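You operate a simulated robot arm through the tools that you are given. There is no shell and no other tool.

You are at the controls of a simulated robot arm. One attempt, no reset.

## Task
Set the jig up for the size on the job slip.
Fine: sliding bar on that mark, the dropped near stop pushed up, bar clamp and near clamp shut.

It is judged by the outcome, as a careful person would: the job done as asked, and still so three seconds after it is handed in. It fails if anything else is knocked over, pushed out of place, dropped, spilled or broken.

## Robot
A 6-joint arm with a two-finger gripper, fixed in place. Base frame: the origin is at the foot of the arm, x ahead of it, y to its left, z up. Lengths are in cm, angles in rad, forces in N, time in s.
It reaches about 129.8 cm from its shoulder. Its first joint turns from -2.601 to 2.601 rad. Payload 1.57 kg.
The tool frame sits at the grasp point between the pads (the TCP): z along the fingers, y along the line on which they close. The tips reach 2.1 cm beyond it. The gripper opens to 7 cm. The gripper's body begins 5 cm behind the TCP.
Orientation is that of the tool frame in the base frame, as a unit quaternion [w, x, y, z]. With the fingers straight down and closing along the base's y, the tool's x points along the base's -x, its y along +y and its z along -z.

## Interface
- The arm moves only by the tool apply_moves. Its argument "series" is text: rows parted by semicolons, each of 7 numbers parted by spaces: the shift along the tool's x, y, z in units of 40 mm (1.0 is 40 mm), then the turn, a rotation vector about the tool's x, y, z in units of 4 degrees (1.0 is 4 degrees), then the opening, from 0 (shut) to 1 (fully open). In form: x y z ax ay az claw; .... A call has 1 to 20 rows; each row shifts and turns the commanded pose from where the row before left it, along the tool's axes as they then stand. A call with a number of a shift or a turn outside -1 to 1 is refused whole. A row lasts 0.2 s, in which the tool goes at most 5 cm and 0.15 rad; a call with a longer step from one row to the next is refused whole, and so is a gripper value outside its range. Where a pose cannot be reached the arm comes as near as it can. A force on the tool above 90 N (or 10 N above the force at the start of the call, whichever is more), or a blocked arm, ends the call early, and 0.2 s more pass. Each finger halts on what it meets, pressing with about 30 N; the grip force reading is that of the motor and also rises with nothing between the fingers. The clock runs only during rows and for 0.2 s after the last one: add rows that do not move to give the fingers time. The reply holds the time, the measured pose of the TCP, the force on the tool along the base axes, the opening and the grip force, in the units named above and with some noise, with the torque about the TCP (base axes, N m) and any sound that the robot's microphone picked up.
- Cameras (640 x 400 px; columns grow to the right, rows downward): "scene" is fixed at [39.89, -64.72, 150.21]; the picture's right is [1.00, -0.08, 0.00], its down [-0.04, -0.43, -0.90] and it looks along [0.08, 0.90, -0.43] (base axes); focal length 360 px, centre (320, 200). "wrist" rides on the gripper at [7.9, 0.4, -8.1] in the tool frame; the picture's right is [-0.05, 1.00, 0.00], its down [-0.67, -0.04, -0.75] and it looks along [-0.74, -0.04, 0.67] (tool axes); focal length 256 px, centre (320, 200). There is no depth. A picture from a camera that has moved, and an enlarged one, comes with that camera's place and axes in the base frame and with its lens.
- camera(camera): a new picture of that camera. The clock stands still meanwhile.
- move_column(by): slides the trunk up (or, below 0, down) by that many cm; the arm rides with it, the base frame stays. It gives what a move gives, with no picture.
- close_up(camera, box): a new picture of the part [left, top, right, bottom] of that camera's present view, enlarged. The clock stands still meanwhile.
- close_job(): hands the job in; it is judged then, once.

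Nothing tells you positions but the pictures and the camera data. Unless the task says otherwise, let go and move clear before handing in.

The tools are called as name(argument=value, ...) on one line, values as JSON. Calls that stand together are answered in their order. apply_moves: Moves the arm, as the interface text tells. Its arguments: {"type":"object","properties":{"series":{"type":"string"}},"required":["series"]} The other tools are called the same way: move_column (by) slides the trunk up or down; camera (camera) takes a picture; close_up (camera, box) takes an enlarged picture of a part of a camera's view; close_job () hands the job in.

At the start:

```text
time: 0.0
tool_pos: [52.47, 42.43, 113.09]
orientation: [0.0, -0.001, 1.0, -0.001]
ft_force: [0.0, -0.5, -1.3]
moment: [-0.01, -0.01, 0.01]
width: 6.98
gripper_force: 0.0
trunk travel left (down, up): [-81.3, 15.7]
```

scene: 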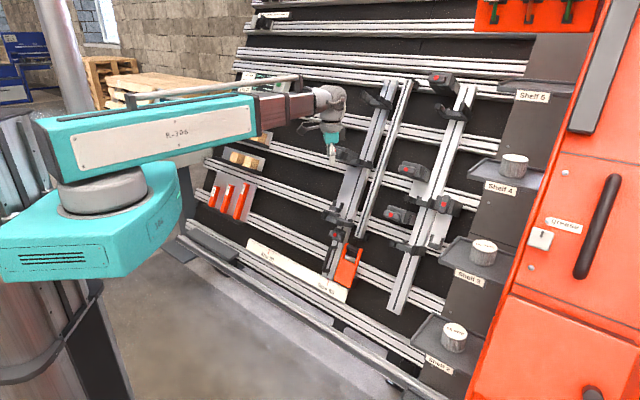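
wrist: 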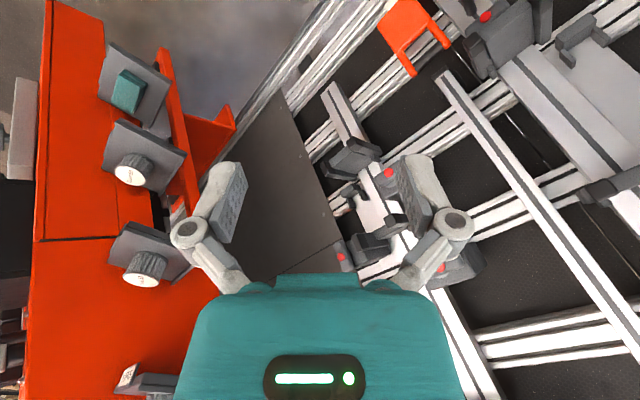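

I see a wall-mounted rail jig with sliding bars, clamps, shelves and some slips. I'll start by enlarging parts of the scene view to find the job slip, the scale, the stops and the clamps.

close_up(camera="scene", box=[320, 60, 480, 160])

close_up(camera="scene", box=[310, 140, 470, 240])

close_up(camera="scene", box=[180, 120, 340, 220])

close_up(camera="scene", box=[230, 220, 390, 320])

close_up(camera="scene", box=[420, 220, 640, 400])

close_up(camera="scene", box=[230, 0, 390, 100])

close_up(camera="scene", box=[460, 70, 620, 170])

```text
4.00 times, centred on (400, 110) of scene
camera zoom: at [39.89, -64.72, 150.21], right [1.0, -0.08, 0.0], down [-0.04, -0.43, -0.9], along [0.08, 0.9, -0.43], focal length 1439 px, centre (0, 560)
```

zoom: 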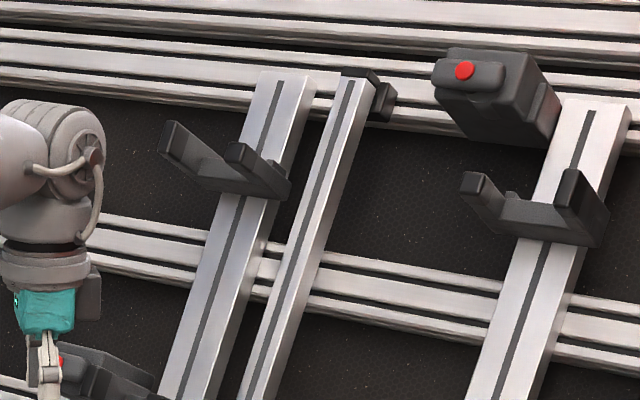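

```text
4.00 times, centred on (390, 190) of scene
camera zoom: at [39.89, -64.72, 150.21], right [1.0, -0.08, 0.0], down [-0.04, -0.43, -0.9], along [0.08, 0.9, -0.43], focal length 1439 px, centre (40, 240)
```

zoom: 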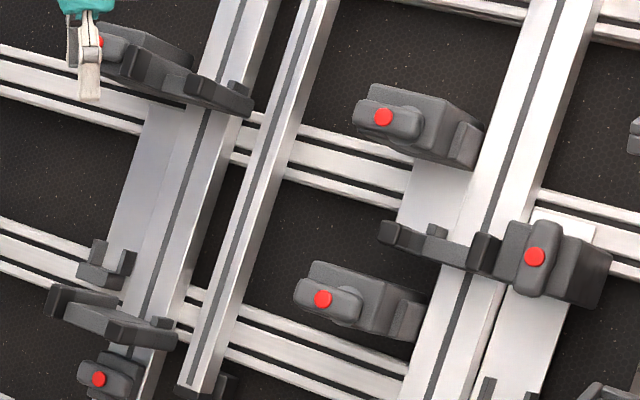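

```text
4.00 times, centred on (260, 170) of scene
camera zoom: at [39.89, -64.72, 150.21], right [1.0, -0.08, 0.0], down [-0.04, -0.43, -0.9], along [0.08, 0.9, -0.43], focal length 1439 px, centre (560, 320)
```

zoom: 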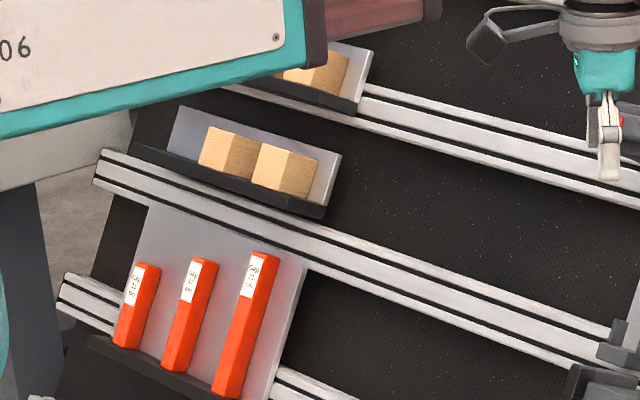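

```text
4.00 times, centred on (310, 270) of scene
camera zoom: at [39.89, -64.72, 150.21], right [1.0, -0.08, 0.0], down [-0.04, -0.43, -0.9], along [0.08, 0.9, -0.43], focal length 1439 px, centre (360, -80)
```

zoom: 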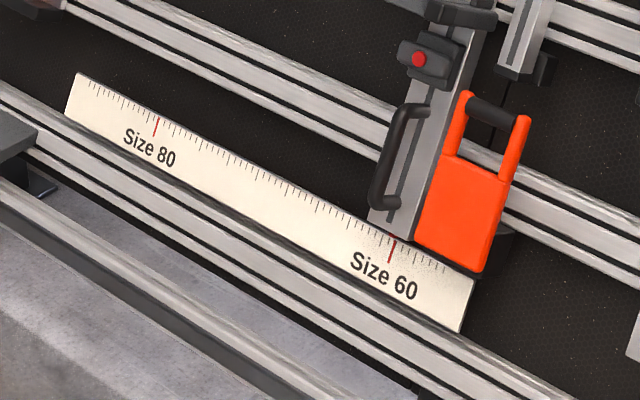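

```text
2.22 times, centred on (530, 310) of scene
camera zoom: at [39.89, -64.72, 150.21], right [1.0, -0.08, 0.0], down [-0.04, -0.43, -0.9], along [0.08, 0.9, -0.43], focal length 799 px, centre (-147, -44)
```

zoom: 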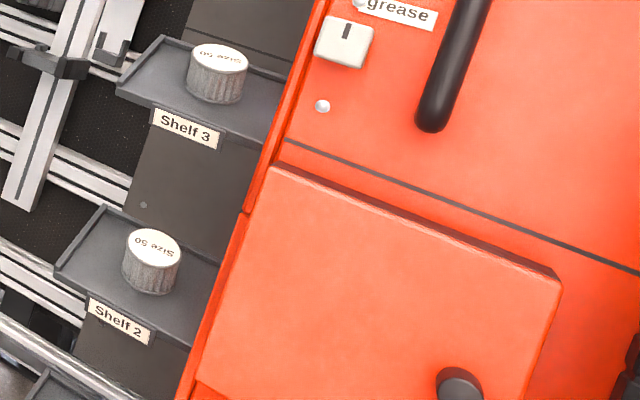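

```text
4.00 times, centred on (310, 50) of scene
camera zoom: at [39.89, -64.72, 150.21], right [1.0, -0.08, 0.0], down [-0.04, -0.43, -0.9], along [0.08, 0.9, -0.43], focal length 1439 px, centre (360, 800)
```

zoom: 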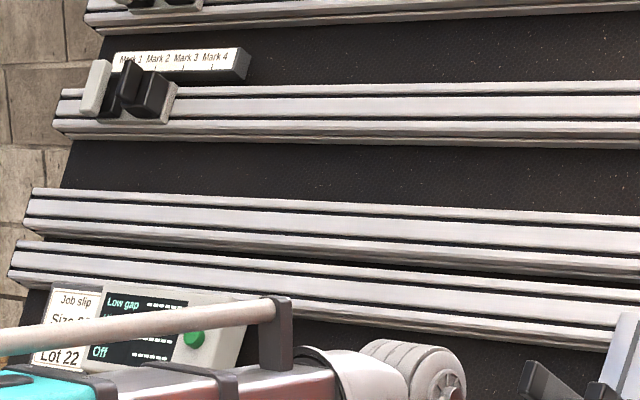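

```text
4.00 times, centred on (540, 120) of scene
camera zoom: at [39.89, -64.72, 150.21], right [1.0, -0.08, 0.0], down [-0.04, -0.43, -0.9], along [0.08, 0.9, -0.43], focal length 1439 px, centre (-560, 520)
```

zoom: 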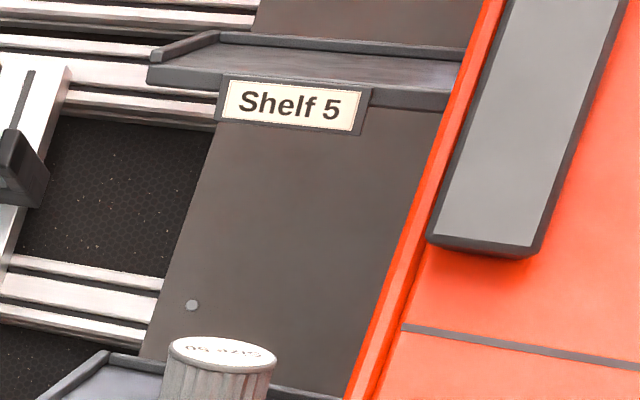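

The job slip is on the panel behind the arm. I'll zoom on it and on the details of the two vertical bars and the bottom scale.

close_up(camera="scene", box=[232, 65, 296, 105])

close_up(camera="scene", box=[310, 190, 390, 240])

close_up(camera="scene", box=[300, 230, 380, 300])

close_up(camera="scene", box=[380, 180, 460, 230])

close_up(camera="scene", box=[370, 220, 450, 320])

camera(camera="wrist")

close_up(camera="scene", box=[240, 235, 360, 305])

```text
10.00 times, centred on (264, 85) of scene
camera zoom: at [39.89, -64.72, 150.21], right [1.0, -0.08, 0.0], down [-0.04, -0.43, -0.9], along [0.08, 0.9, -0.43], focal length 3597 px, centre (880, 1350)
```

zoom: 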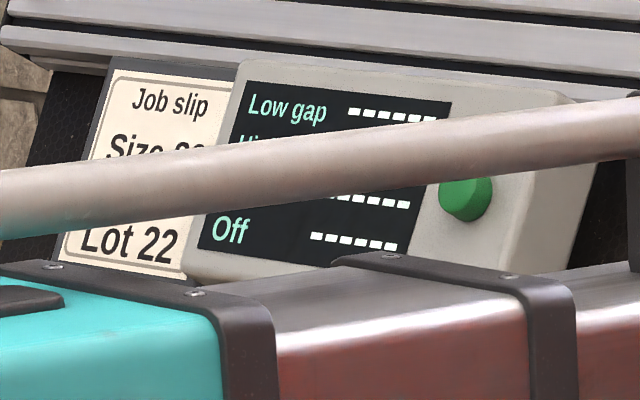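

```text
8.00 times, centred on (350, 215) of scene
camera zoom: at [39.89, -64.72, 150.21], right [1.0, -0.08, 0.0], down [-0.04, -0.43, -0.9], along [0.08, 0.9, -0.43], focal length 2877 px, centre (80, 80)
```

zoom: 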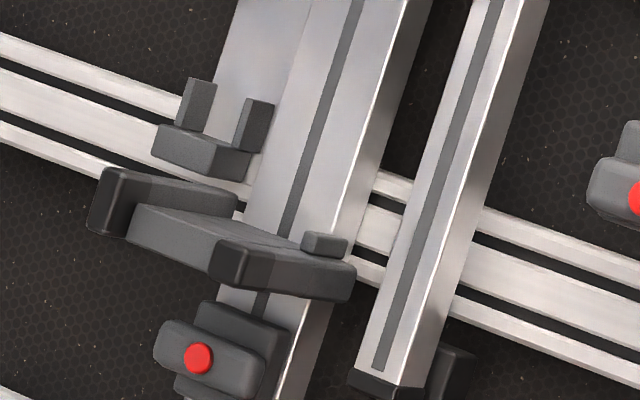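

```text
5.71 times, centred on (340, 265) of scene
camera zoom: at [39.89, -64.72, 150.21], right [1.0, -0.08, 0.0], down [-0.04, -0.43, -0.9], along [0.08, 0.9, -0.43], focal length 2055 px, centre (206, -171)
```

zoom: 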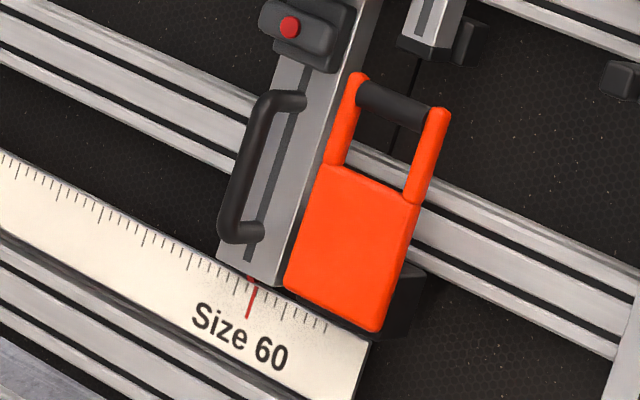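

```text
8.00 times, centred on (420, 205) of scene
camera zoom: at [39.89, -64.72, 150.21], right [1.0, -0.08, 0.0], down [-0.04, -0.43, -0.9], along [0.08, 0.9, -0.43], focal length 2877 px, centre (-480, 160)
```

zoom: 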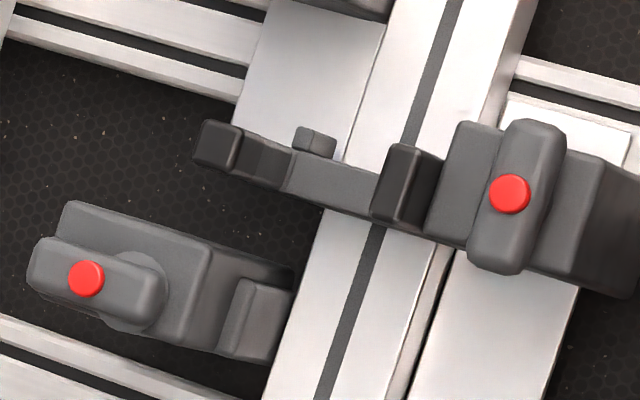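

```text
4.00 times, centred on (410, 270) of scene
camera zoom: at [39.89, -64.72, 150.21], right [1.0, -0.08, 0.0], down [-0.04, -0.43, -0.9], along [0.08, 0.9, -0.43], focal length 1439 px, centre (-40, -80)
```

zoom: 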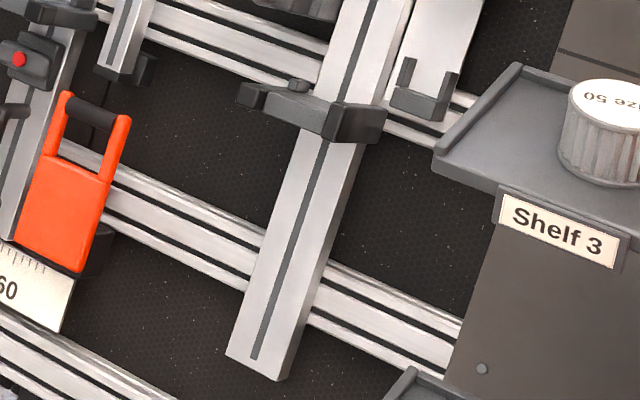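

```text
taken
camera wrist: at [44.64, 42.87, 121.32], right [0.05, 1.0, 0.0], down [0.67, -0.04, 0.75], along [0.74, -0.04, -0.67], focal length 256 px, centre (320, 200)
```

wrist: 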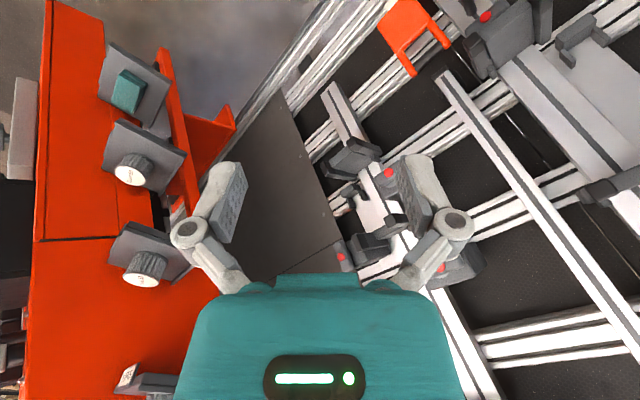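

```text
5.33 times, centred on (300, 270) of scene
camera zoom: at [39.89, -64.72, 150.21], right [1.0, -0.08, 0.0], down [-0.04, -0.43, -0.9], along [0.08, 0.9, -0.43], focal length 1918 px, centre (427, -173)
```

zoom: 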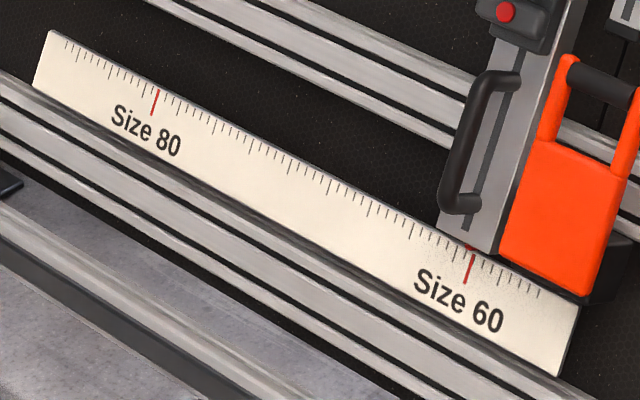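

The slip is half hidden behind the forearm tube. The TCP seems about 40 cm clear of the leaning wall, so I'll lower the trunk a little and look at the slip again.

move_column(by=-12)

camera(camera="scene")

close_up(camera="scene", box=[232, 65, 296, 105])

camera(camera="wrist")

```text
time: 1.5
tool_pos: [52.49, 42.38, 101.18]
orientation: [0.0, 0.001, 1.0, 0.001]
ft_force: [-0.1, -0.4, 0.6]
moment: [0.0, 0.0, 0.01]
width: 7.02
gripper_force: 0.1
trunk travel left (down, up): [-69.3, 27.7]
```

```text
taken
```

scene: 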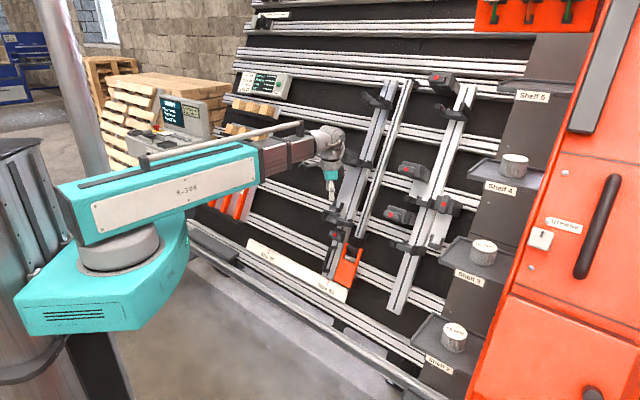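

```text
10.00 times, centred on (264, 85) of scene
camera zoom: at [39.89, -64.72, 150.21], right [1.0, -0.08, 0.0], down [-0.04, -0.43, -0.9], along [0.08, 0.9, -0.43], focal length 3597 px, centre (880, 1350)
```

zoom: 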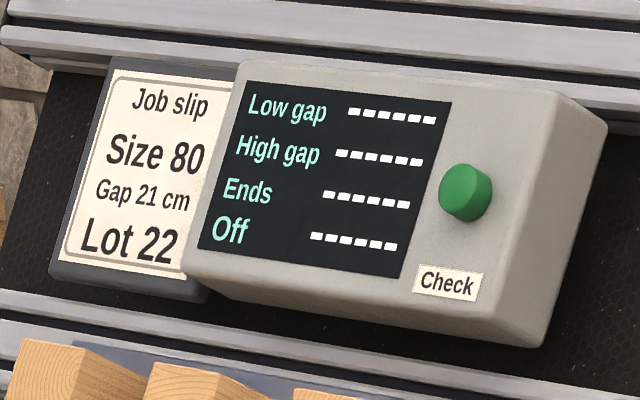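

```text
taken
camera wrist: at [44.63, 42.86, 109.32], right [0.05, 1.0, 0.0], down [0.67, -0.04, 0.75], along [0.74, -0.04, -0.67], focal length 256 px, centre (320, 200)
```

wrist: 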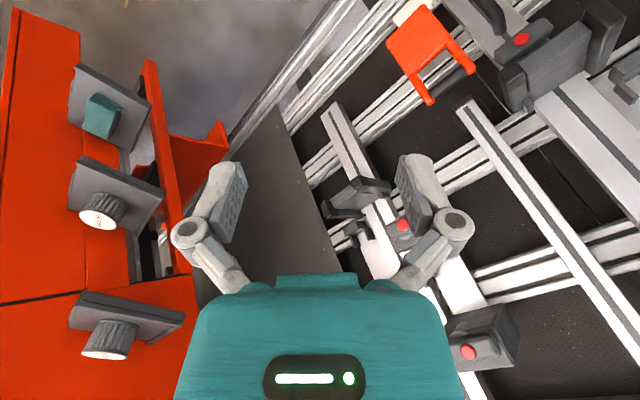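

The slip reads Size 80 (gap 21 cm), and the sliding bar with the black handle now sits at about Size 60. I'll back the tool away from the wall and turn the wrist camera square to it to study the clamps and stops.

apply_moves(series="0.62 -0.77 -0.2 0 0 0 1; 0.62 -0.77 -0.2 0 0 0 1; 0.62 -0.77 -0.2 0 0 0 1; 0.62 -0.77 -0.2 0 0 0 1; 0.62 -0.77 -0.2 0 0 0 1; 0 0 0 0 0 -1 1; 0 0 0 0 0 -1 1; 0 0 0 0 0 -1 1; 0 0 0 0 0 -1 1; 0 0 0 0 0 -1 1; 0 0 0 0 0 -1 1; 0 0 0 0 0 -1 1; 0 0 0 0 0 -1 1; 0 0 0 0 0 -1 1; 0 0 0 0 0 -1 1; 0 0 0 0 0 -1 1; 0 0 0 0 0 -1 1; 0 0 0 0 0 -1 1")

camera(camera="wrist")

camera(camera="scene")

```text
time: 5.3
tool_pos: [43.47, 30.14, 101.13]
orientation: [0.0, -0.438, 0.899, 0.001]
ft_force: [0.2, -0.1, 1.1]
moment: [0.04, 0.06, 0.0]
width: 7.0
gripper_force: 0.1
out of reach, approached as far as the arm can: row 1, 2, 3, 4, 5
trunk travel left (down, up): [-69.3, 27.7]
```

```text
taken
camera wrist: at [38.4, 24.04, 109.32], right [-0.75, 0.66, 0.0], down [0.44, 0.5, 0.75], along [0.49, 0.56, -0.67], focal length 256 px, centre (320, 200)
```

wrist: 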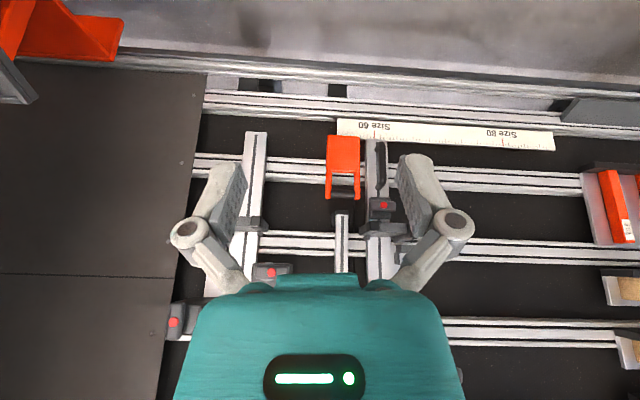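

```text
taken
```

scene: 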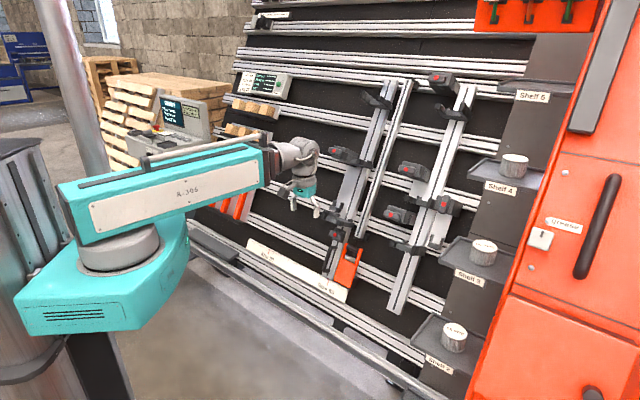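

I can see the ruler (Size 60 to Size 80), the sliding bar with its handle and the orange piece beside it. Next I'll zoom in on these features.

close_up(camera="wrist", box=[300, 110, 460, 210])

close_up(camera="wrist", box=[320, 180, 480, 280])

close_up(camera="wrist", box=[160, 120, 320, 220])

close_up(camera="scene", box=[310, 130, 430, 290])

close_up(camera="scene", box=[350, 60, 480, 140])

close_up(camera="scene", box=[370, 130, 480, 320])

```text
4.00 times, centred on (380, 160) of wrist
camera zoom: at [38.4, 24.04, 109.32], right [-0.75, 0.66, 0.0], down [0.44, 0.5, 0.75], along [0.49, 0.56, -0.67], focal length 1024 px, centre (80, 360)
```

zoom: 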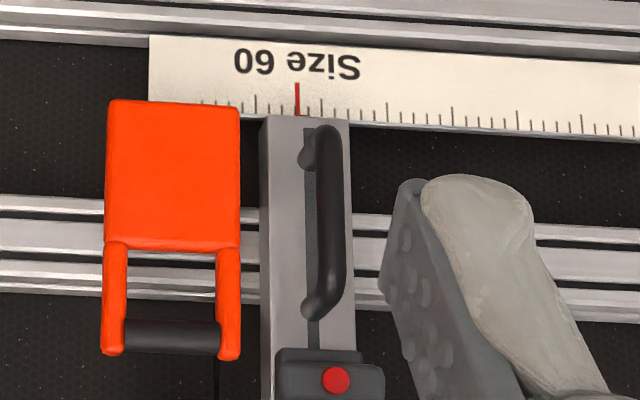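

```text
4.00 times, centred on (400, 230) of wrist
camera zoom: at [38.4, 24.04, 109.32], right [-0.75, 0.66, 0.0], down [0.44, 0.5, 0.75], along [0.49, 0.56, -0.67], focal length 1024 px, centre (0, 80)
```

zoom: 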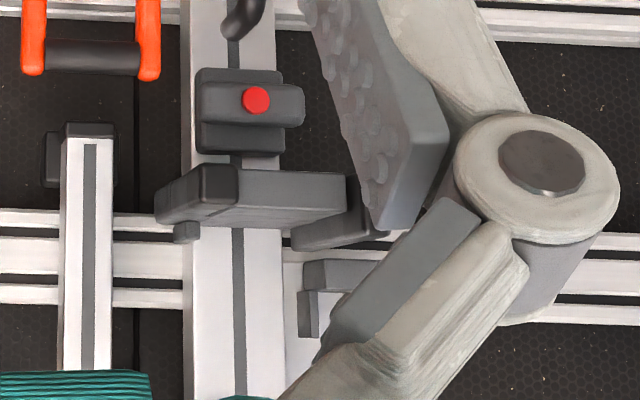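

```text
4.00 times, centred on (240, 170) of wrist
camera zoom: at [38.4, 24.04, 109.32], right [-0.75, 0.66, 0.0], down [0.44, 0.5, 0.75], along [0.49, 0.56, -0.67], focal length 1024 px, centre (640, 320)
```

zoom: 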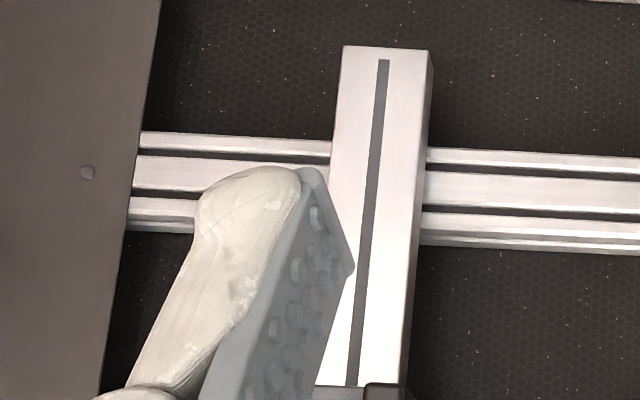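

```text
2.50 times, centred on (370, 210) of scene
camera zoom: at [39.89, -64.72, 150.21], right [1.0, -0.08, 0.0], down [-0.04, -0.43, -0.9], along [0.08, 0.9, -0.43], focal length 899 px, centre (195, 175)
```

zoom: 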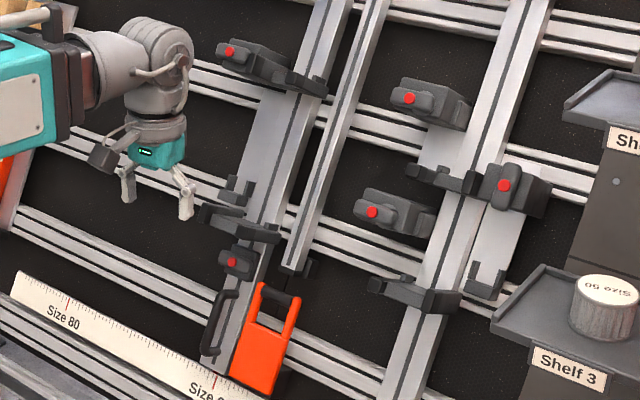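

```text
4.92 times, centred on (415, 100) of scene
camera zoom: at [39.89, -64.72, 150.21], right [1.0, -0.08, 0.0], down [-0.04, -0.43, -0.9], along [0.08, 0.9, -0.43], focal length 1771 px, centre (-148, 692)
```

zoom: 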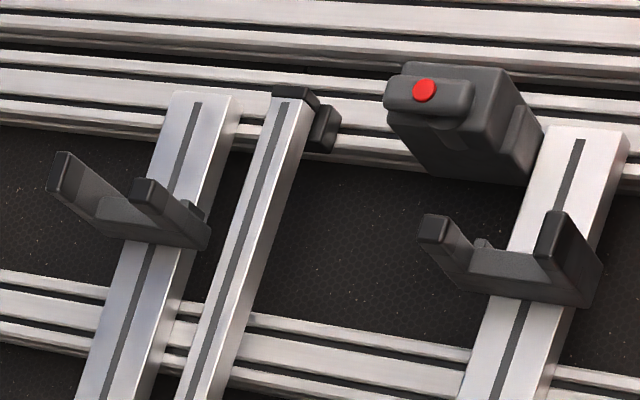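

```text
2.11 times, centred on (425, 225) of scene
camera zoom: at [39.89, -64.72, 150.21], right [1.0, -0.08, 0.0], down [-0.04, -0.43, -0.9], along [0.08, 0.9, -0.43], focal length 757 px, centre (99, 147)
```

zoom: 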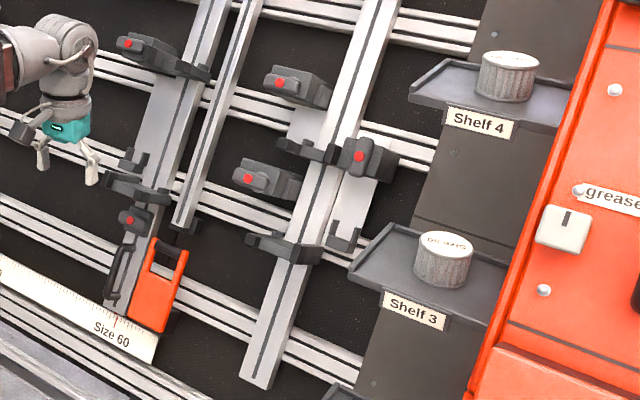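

I'll zoom on the ruler's Size 80 mark and on the upper features from both cameras so I can triangulate the wall.

close_up(camera="wrist", box=[440, 100, 600, 200])

close_up(camera="wrist", box=[340, 110, 420, 160])

close_up(camera="scene", box=[240, 235, 304, 275])

close_up(camera="scene", box=[304, 260, 368, 300])

```text
4.00 times, centred on (520, 150) of wrist
camera zoom: at [38.4, 24.04, 109.32], right [-0.75, 0.66, 0.0], down [0.44, 0.5, 0.75], along [0.49, 0.56, -0.67], focal length 1024 px, centre (-480, 400)
```

zoom: 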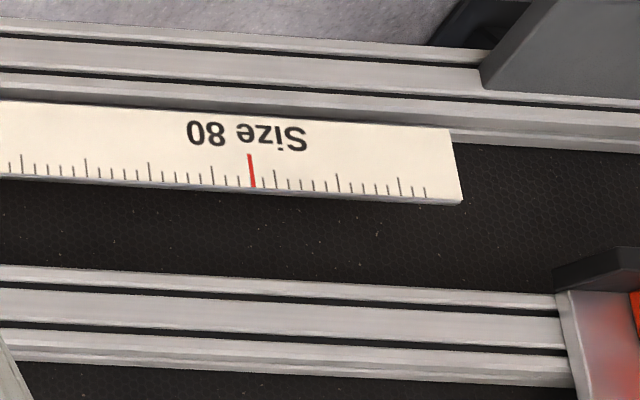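

```text
8.00 times, centred on (380, 135) of wrist
camera zoom: at [38.4, 24.04, 109.32], right [-0.75, 0.66, 0.0], down [0.44, 0.5, 0.75], along [0.49, 0.56, -0.67], focal length 2048 px, centre (-160, 720)
```

zoom: 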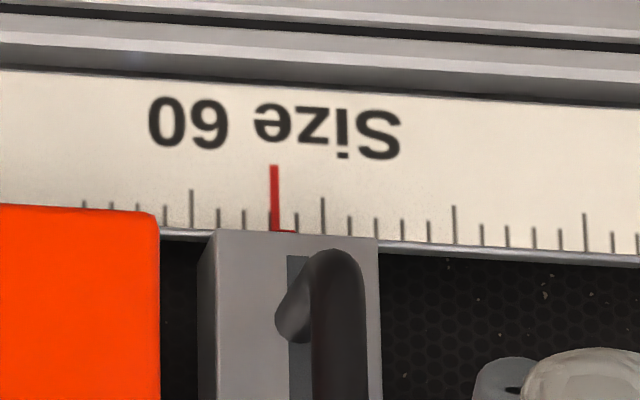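

```text
10.00 times, centred on (272, 255) of scene
camera zoom: at [39.89, -64.72, 150.21], right [1.0, -0.08, 0.0], down [-0.04, -0.43, -0.9], along [0.08, 0.9, -0.43], focal length 3597 px, centre (800, -350)
```

zoom: 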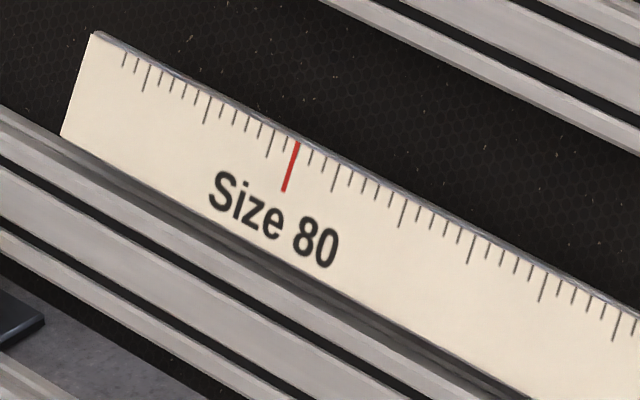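

```text
10.00 times, centred on (336, 280) of scene
camera zoom: at [39.89, -64.72, 150.21], right [1.0, -0.08, 0.0], down [-0.04, -0.43, -0.9], along [0.08, 0.9, -0.43], focal length 3597 px, centre (160, -600)
```

zoom: 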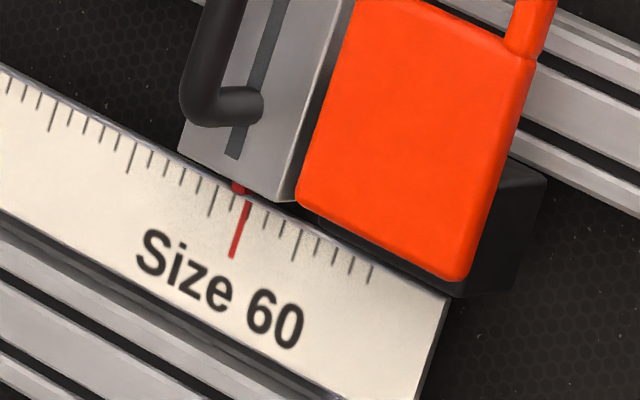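

The wall runs about 45° to the base axes and leans back about 25°. The Size 60 mark is near (54.9, 66.9, 46.3) and the Size 80 mark near (27.3, 93.7, 46.9), so the bar has to travel about 38–40 cm. I'll raise the trunk to see the middle zone with the clamps and stops.

move_column(by=25)

camera(camera="wrist")

close_up(camera="wrist", box=[160, 80, 320, 180])

close_up(camera="wrist", box=[300, 60, 460, 160])

close_up(camera="wrist", box=[160, 160, 320, 260])

close_up(camera="wrist", box=[300, 140, 460, 240])

```text
time: 7.9
tool_pos: [43.42, 30.08, 126.16]
orientation: [0.0, -0.438, 0.899, 0.0]
ft_force: [-0.5, -0.2, -0.7]
moment: [0.02, 0.01, 0.03]
width: 7.03
gripper_force: 0.2
trunk travel left (down, up): [-94.3, 2.7]
```

```text
taken
camera wrist: at [38.39, 24.05, 134.31], right [-0.75, 0.66, 0.0], down [0.44, 0.5, 0.75], along [0.49, 0.56, -0.67], focal length 256 px, centre (320, 200)
```

wrist: 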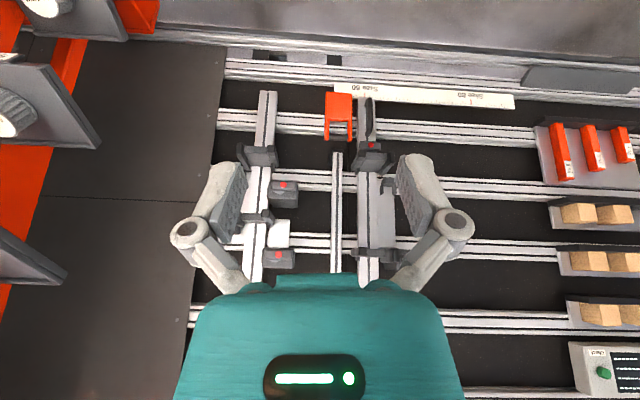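

```text
4.00 times, centred on (240, 130) of wrist
camera zoom: at [38.39, 24.05, 134.31], right [-0.75, 0.66, 0.0], down [0.44, 0.5, 0.75], along [0.49, 0.56, -0.67], focal length 1024 px, centre (640, 480)
```

zoom: 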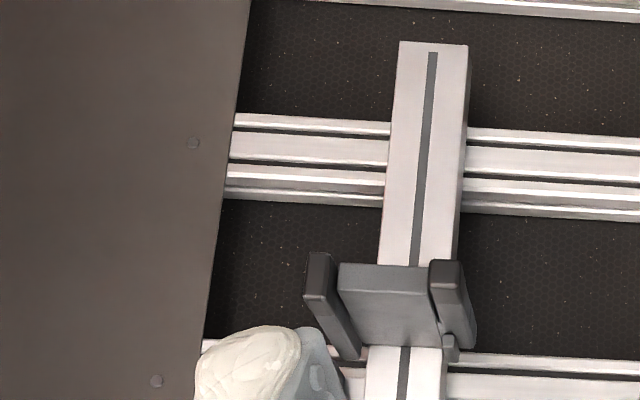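

```text
4.00 times, centred on (380, 110) of wrist
camera zoom: at [38.39, 24.05, 134.31], right [-0.75, 0.66, 0.0], down [0.44, 0.5, 0.75], along [0.49, 0.56, -0.67], focal length 1024 px, centre (80, 560)
```

zoom: 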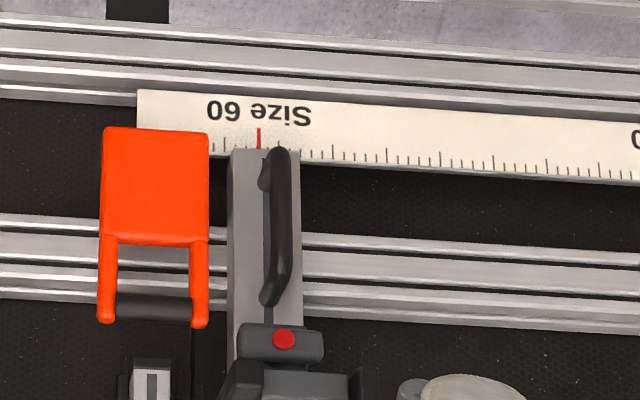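

```text
4.00 times, centred on (240, 210) of wrist
camera zoom: at [38.39, 24.05, 134.31], right [-0.75, 0.66, 0.0], down [0.44, 0.5, 0.75], along [0.49, 0.56, -0.67], focal length 1024 px, centre (640, 160)
```

zoom: 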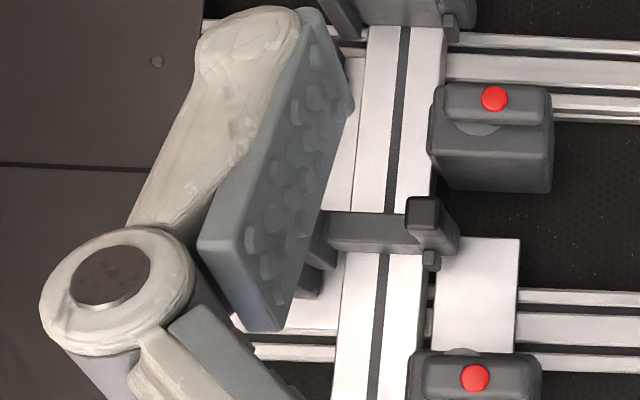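

```text
4.00 times, centred on (380, 190) of wrist
camera zoom: at [38.39, 24.05, 134.31], right [-0.75, 0.66, 0.0], down [0.44, 0.5, 0.75], along [0.49, 0.56, -0.67], focal length 1024 px, centre (80, 240)
```

zoom: 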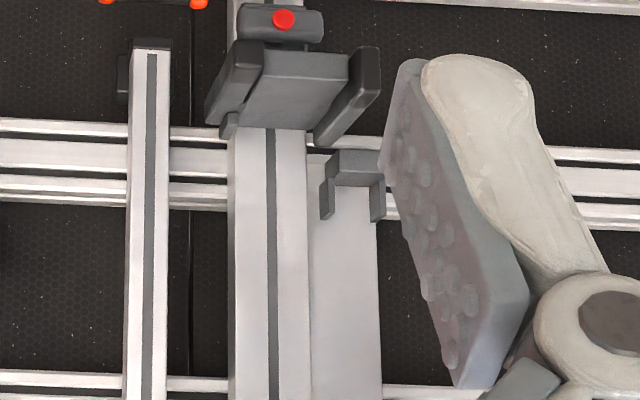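

I can now see two wide bars with forks, side plates with clamps and small U-brackets. I'll slide along the wall to the right for a clear view of the right bar.

apply_moves(series="0.11 -0.93 0 0 0 0 1; 0.11 -0.93 0 0 0 0 1; 0.11 -0.93 0 0 0 0 1; 0.11 -0.93 0 0 0 0 1; 0 0 0 0 0 0.87 1; 0 0 0 0 0 0.87 1")

camera(camera="wrist")

close_up(camera="wrist", box=[250, 80, 410, 180])

close_up(camera="wrist", box=[250, 170, 410, 270])

```text
time: 9.3
tool_pos: [54.26, 19.56, 126.1]
orientation: [0.0, -0.382, 0.924, 0.0]
ft_force: [-0.3, 0.2, 0.3]
moment: [-0.02, 0.0, -0.04]
width: 6.99
gripper_force: 0.0
trunk travel left (down, up): [-94.3, 2.7]
```

```text
taken
camera wrist: at [48.37, 14.14, 134.31], right [-0.67, 0.74, 0.0], down [0.5, 0.45, 0.75], along [0.55, 0.5, -0.67], focal length 256 px, centre (320, 200)
```

wrist: 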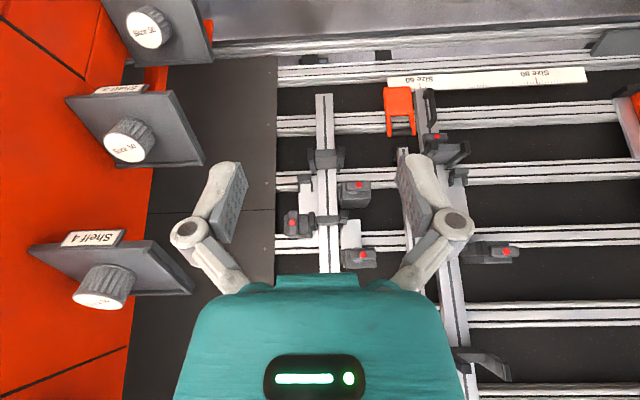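

```text
4.00 times, centred on (330, 130) of wrist
camera zoom: at [48.37, 14.14, 134.31], right [-0.67, 0.74, 0.0], down [0.5, 0.45, 0.75], along [0.55, 0.5, -0.67], focal length 1024 px, centre (280, 480)
```

zoom: 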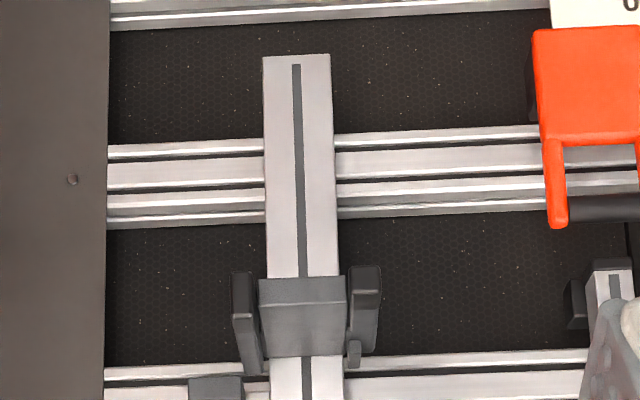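

```text
4.00 times, centred on (330, 220) of wrist
camera zoom: at [48.37, 14.14, 134.31], right [-0.67, 0.74, 0.0], down [0.5, 0.45, 0.75], along [0.55, 0.5, -0.67], focal length 1024 px, centre (280, 120)
```

zoom: 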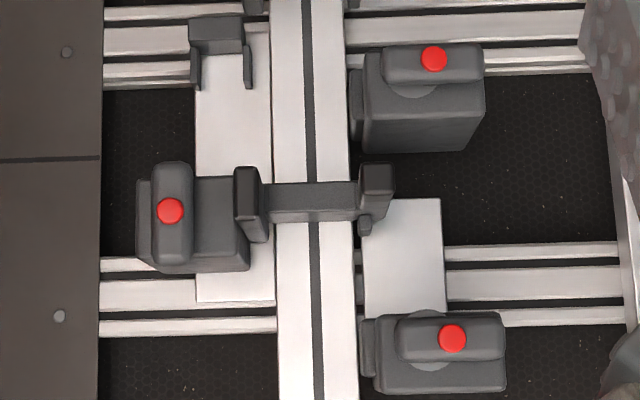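

I'll tilt the tool up toward the wall and lower the trunk slightly to look at the upper part of both bars and the clamps square-on.

apply_moves(series="0 0 0 0 -1 0 1; 0 0 0 0 -1 0 1; 0 0 0 0 -1 0 1; 0 0 0 0 -1 0 1; 0 0 0 0 -1 0 1; 0 0 0 0 -1 0 1; 0 0 0 0 -1 0 1; 0 0 0 0 -1 0 1")

camera(camera="wrist")

close_up(camera="wrist", box=[250, 60, 410, 160])

close_up(camera="wrist", box=[330, 0, 490, 100])

close_up(camera="wrist", box=[330, 90, 490, 190])

```text
time: 11.1
tool_pos: [58.78, 20.91, 129.03]
orientation: [0.254, -0.368, 0.888, 0.106]
ft_force: [-0.2, 0.7, 0.6]
moment: [0.01, 0.02, 0.01]
width: 6.99
gripper_force: 0.0
out of reach, approached as far as the arm can: row 3, 4, 5, 6, 7, 8
trunk travel left (down, up): [-94.3, 2.7]
```

```text
taken
camera wrist: at [50.75, 13.37, 131.71], right [-0.67, 0.74, 0.03], down [0.15, 0.09, 0.98], along [0.72, 0.67, -0.17], focal length 256 px, centre (320, 200)
```

wrist: 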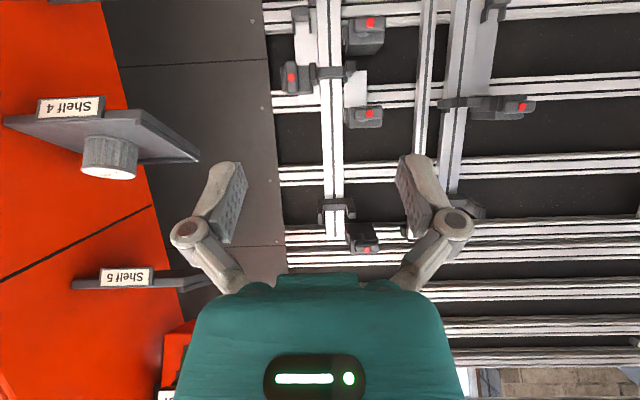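

```text
4.00 times, centred on (330, 110) of wrist
camera zoom: at [50.75, 13.37, 131.71], right [-0.67, 0.74, 0.03], down [0.15, 0.09, 0.98], along [0.72, 0.67, -0.17], focal length 1024 px, centre (280, 560)
```

zoom: 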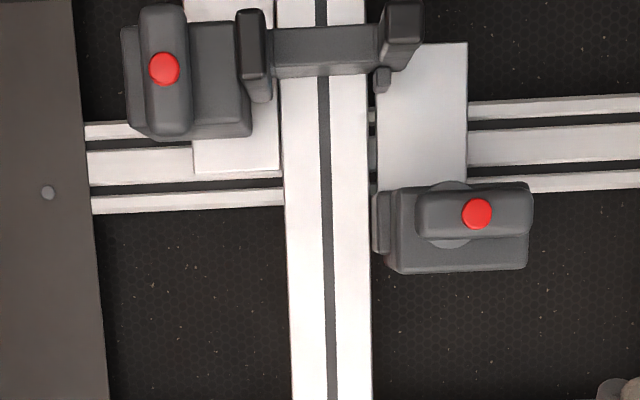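

```text
4.00 times, centred on (410, 50) of wrist
camera zoom: at [50.75, 13.37, 131.71], right [-0.67, 0.74, 0.03], down [0.15, 0.09, 0.98], along [0.72, 0.67, -0.17], focal length 1024 px, centre (-40, 800)
```

zoom: 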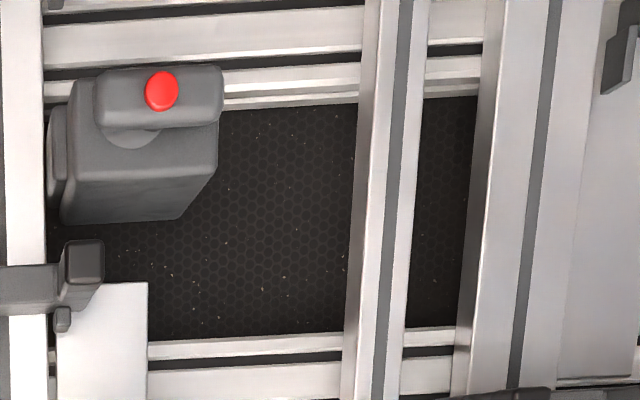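

```text
4.00 times, centred on (410, 140) of wrist
camera zoom: at [50.75, 13.37, 131.71], right [-0.67, 0.74, 0.03], down [0.15, 0.09, 0.98], along [0.72, 0.67, -0.17], focal length 1024 px, centre (-40, 440)
```

zoom: 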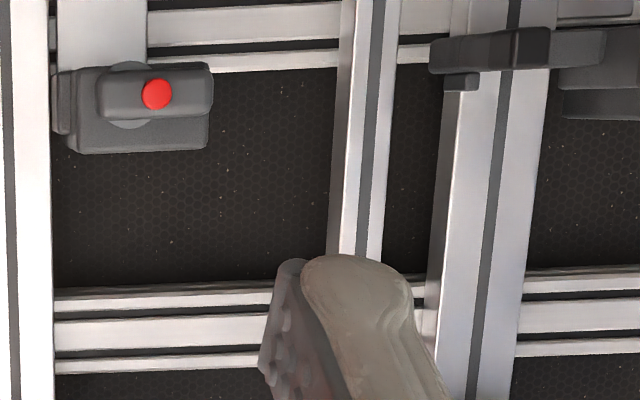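

The fixed bar has three small clamps on its left side and a plated clamp on its right; the sliding bar has a plated clamp on its left. I'll go in closer to the sliding bar's left unit.

apply_moves(series="0 0 0 0 1 0 1; 0 0 0 0 1 0 1; -0.11 0.825 0.42 0 0 0 1; -0.11 0.825 0.42 0 0 0 1; -0.11 0.825 0.42 0 0 0 1; -0.11 0.825 0.42 0 0 0 1; -0.11 0.825 0.42 0 0 0 1; -0.11 0.825 0.42 0 0 0 1; -0.11 0.825 0.42 0 0 0 1; -0.11 0.825 0.42 0 0 0 1; -0.11 0.825 0.42 0 0 0 1; -0.11 0.825 0.42 0 0 0 1")

camera(camera="wrist")

camera(camera="scene")

```text
time: 13.7
tool_pos: [43.05, 52.01, 127.75]
orientation: [0.191, -0.374, 0.904, 0.08]
ft_force: [-0.2, -0.6, -0.4]
moment: [-0.03, -0.03, -0.03]
width: 6.99
gripper_force: 0.0
out of reach, approached as far as the arm can: row 1, 2, 3, 4, 5, 6, 7, 8, 9, 10, 11, 12
trunk travel left (down, up): [-94.3, 2.7]
```

```text
taken
camera wrist: at [35.4, 44.88, 131.99], right [-0.67, 0.74, 0.02], down [0.24, 0.19, 0.95], along [0.7, 0.64, -0.31], focal length 256 px, centre (320, 200)
```

wrist: 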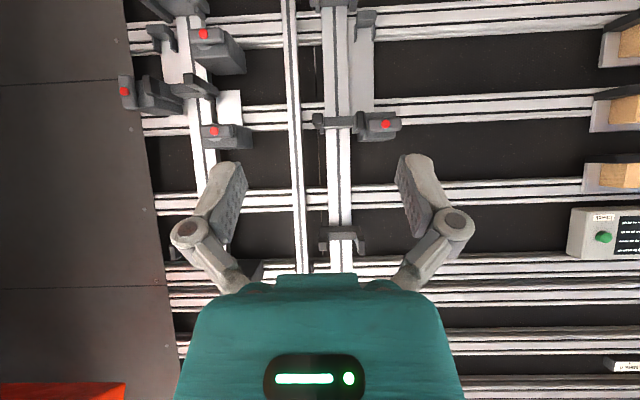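

```text
taken
```

scene: 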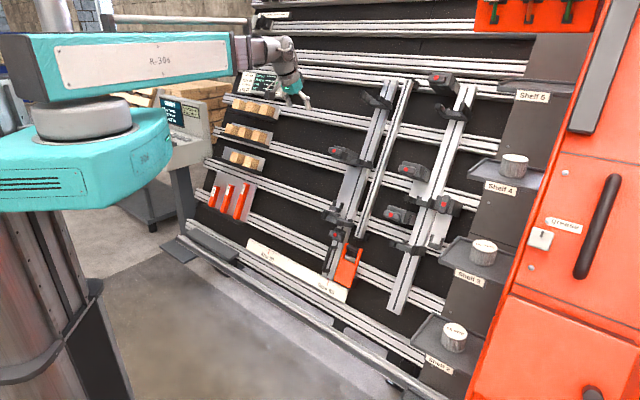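

The arm prefers the trunk to set its height, so I'll lower the trunk by 18 cm to bring the camera level with the sliding bar's middle unit.

move_column(by=-18)

camera(camera="wrist")

close_up(camera="wrist", box=[260, 20, 420, 120])

close_up(camera="wrist", box=[260, 100, 420, 200])

close_up(camera="wrist", box=[100, 0, 260, 100])

close_up(camera="wrist", box=[60, 90, 220, 190])

```text
time: 15.7
tool_pos: [43.13, 51.99, 109.78]
orientation: [0.193, -0.374, 0.904, 0.08]
ft_force: [0.3, 0.2, -0.3]
moment: [-0.03, 0.0, 0.02]
width: 7.01
gripper_force: 0.2
trunk travel left (down, up): [-76.3, 20.7]
```

```text
taken
camera wrist: at [35.44, 44.75, 114.01], right [-0.67, 0.74, 0.02], down [0.24, 0.19, 0.95], along [0.7, 0.64, -0.31], focal length 256 px, centre (320, 200)
```

wrist: 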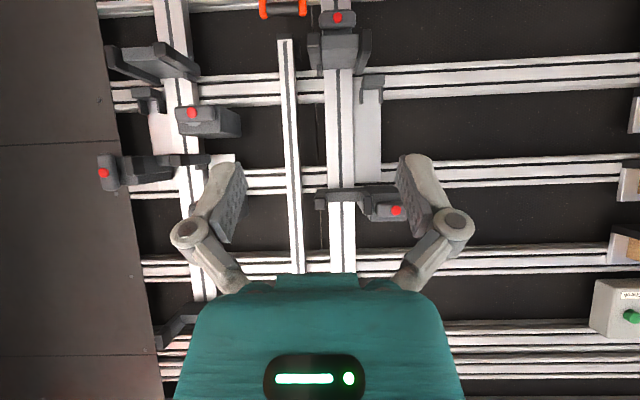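

```text
4.00 times, centred on (340, 70) of wrist
camera zoom: at [35.44, 44.75, 114.01], right [-0.67, 0.74, 0.02], down [0.24, 0.19, 0.95], along [0.7, 0.64, -0.31], focal length 1024 px, centre (240, 720)
```

zoom: 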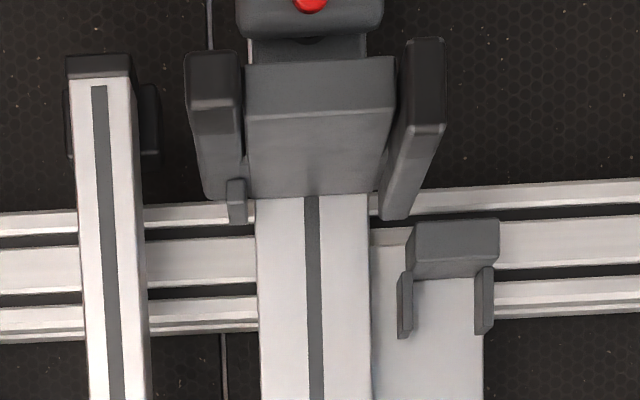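

```text
4.00 times, centred on (340, 150) of wrist
camera zoom: at [35.44, 44.75, 114.01], right [-0.67, 0.74, 0.02], down [0.24, 0.19, 0.95], along [0.7, 0.64, -0.31], focal length 1024 px, centre (240, 400)
```

zoom: 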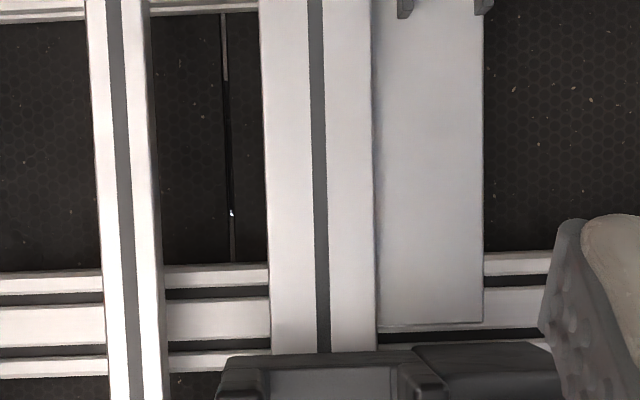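

```text
4.00 times, centred on (180, 50) of wrist
camera zoom: at [35.44, 44.75, 114.01], right [-0.67, 0.74, 0.02], down [0.24, 0.19, 0.95], along [0.7, 0.64, -0.31], focal length 1024 px, centre (880, 800)
```

zoom: 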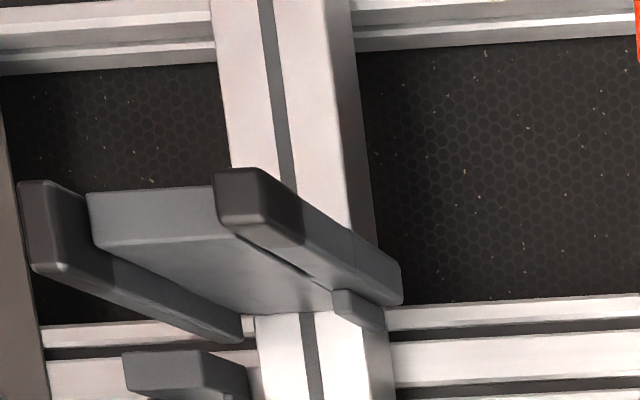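

```text
4.00 times, centred on (140, 140) of wrist
camera zoom: at [35.44, 44.75, 114.01], right [-0.67, 0.74, 0.02], down [0.24, 0.19, 0.95], along [0.7, 0.64, -0.31], focal length 1024 px, centre (1040, 440)
```

zoom: 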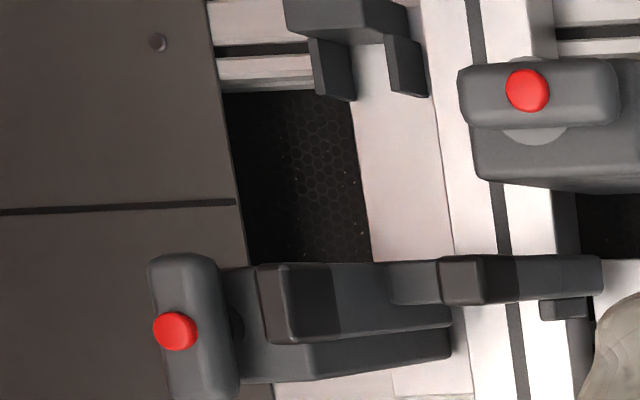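

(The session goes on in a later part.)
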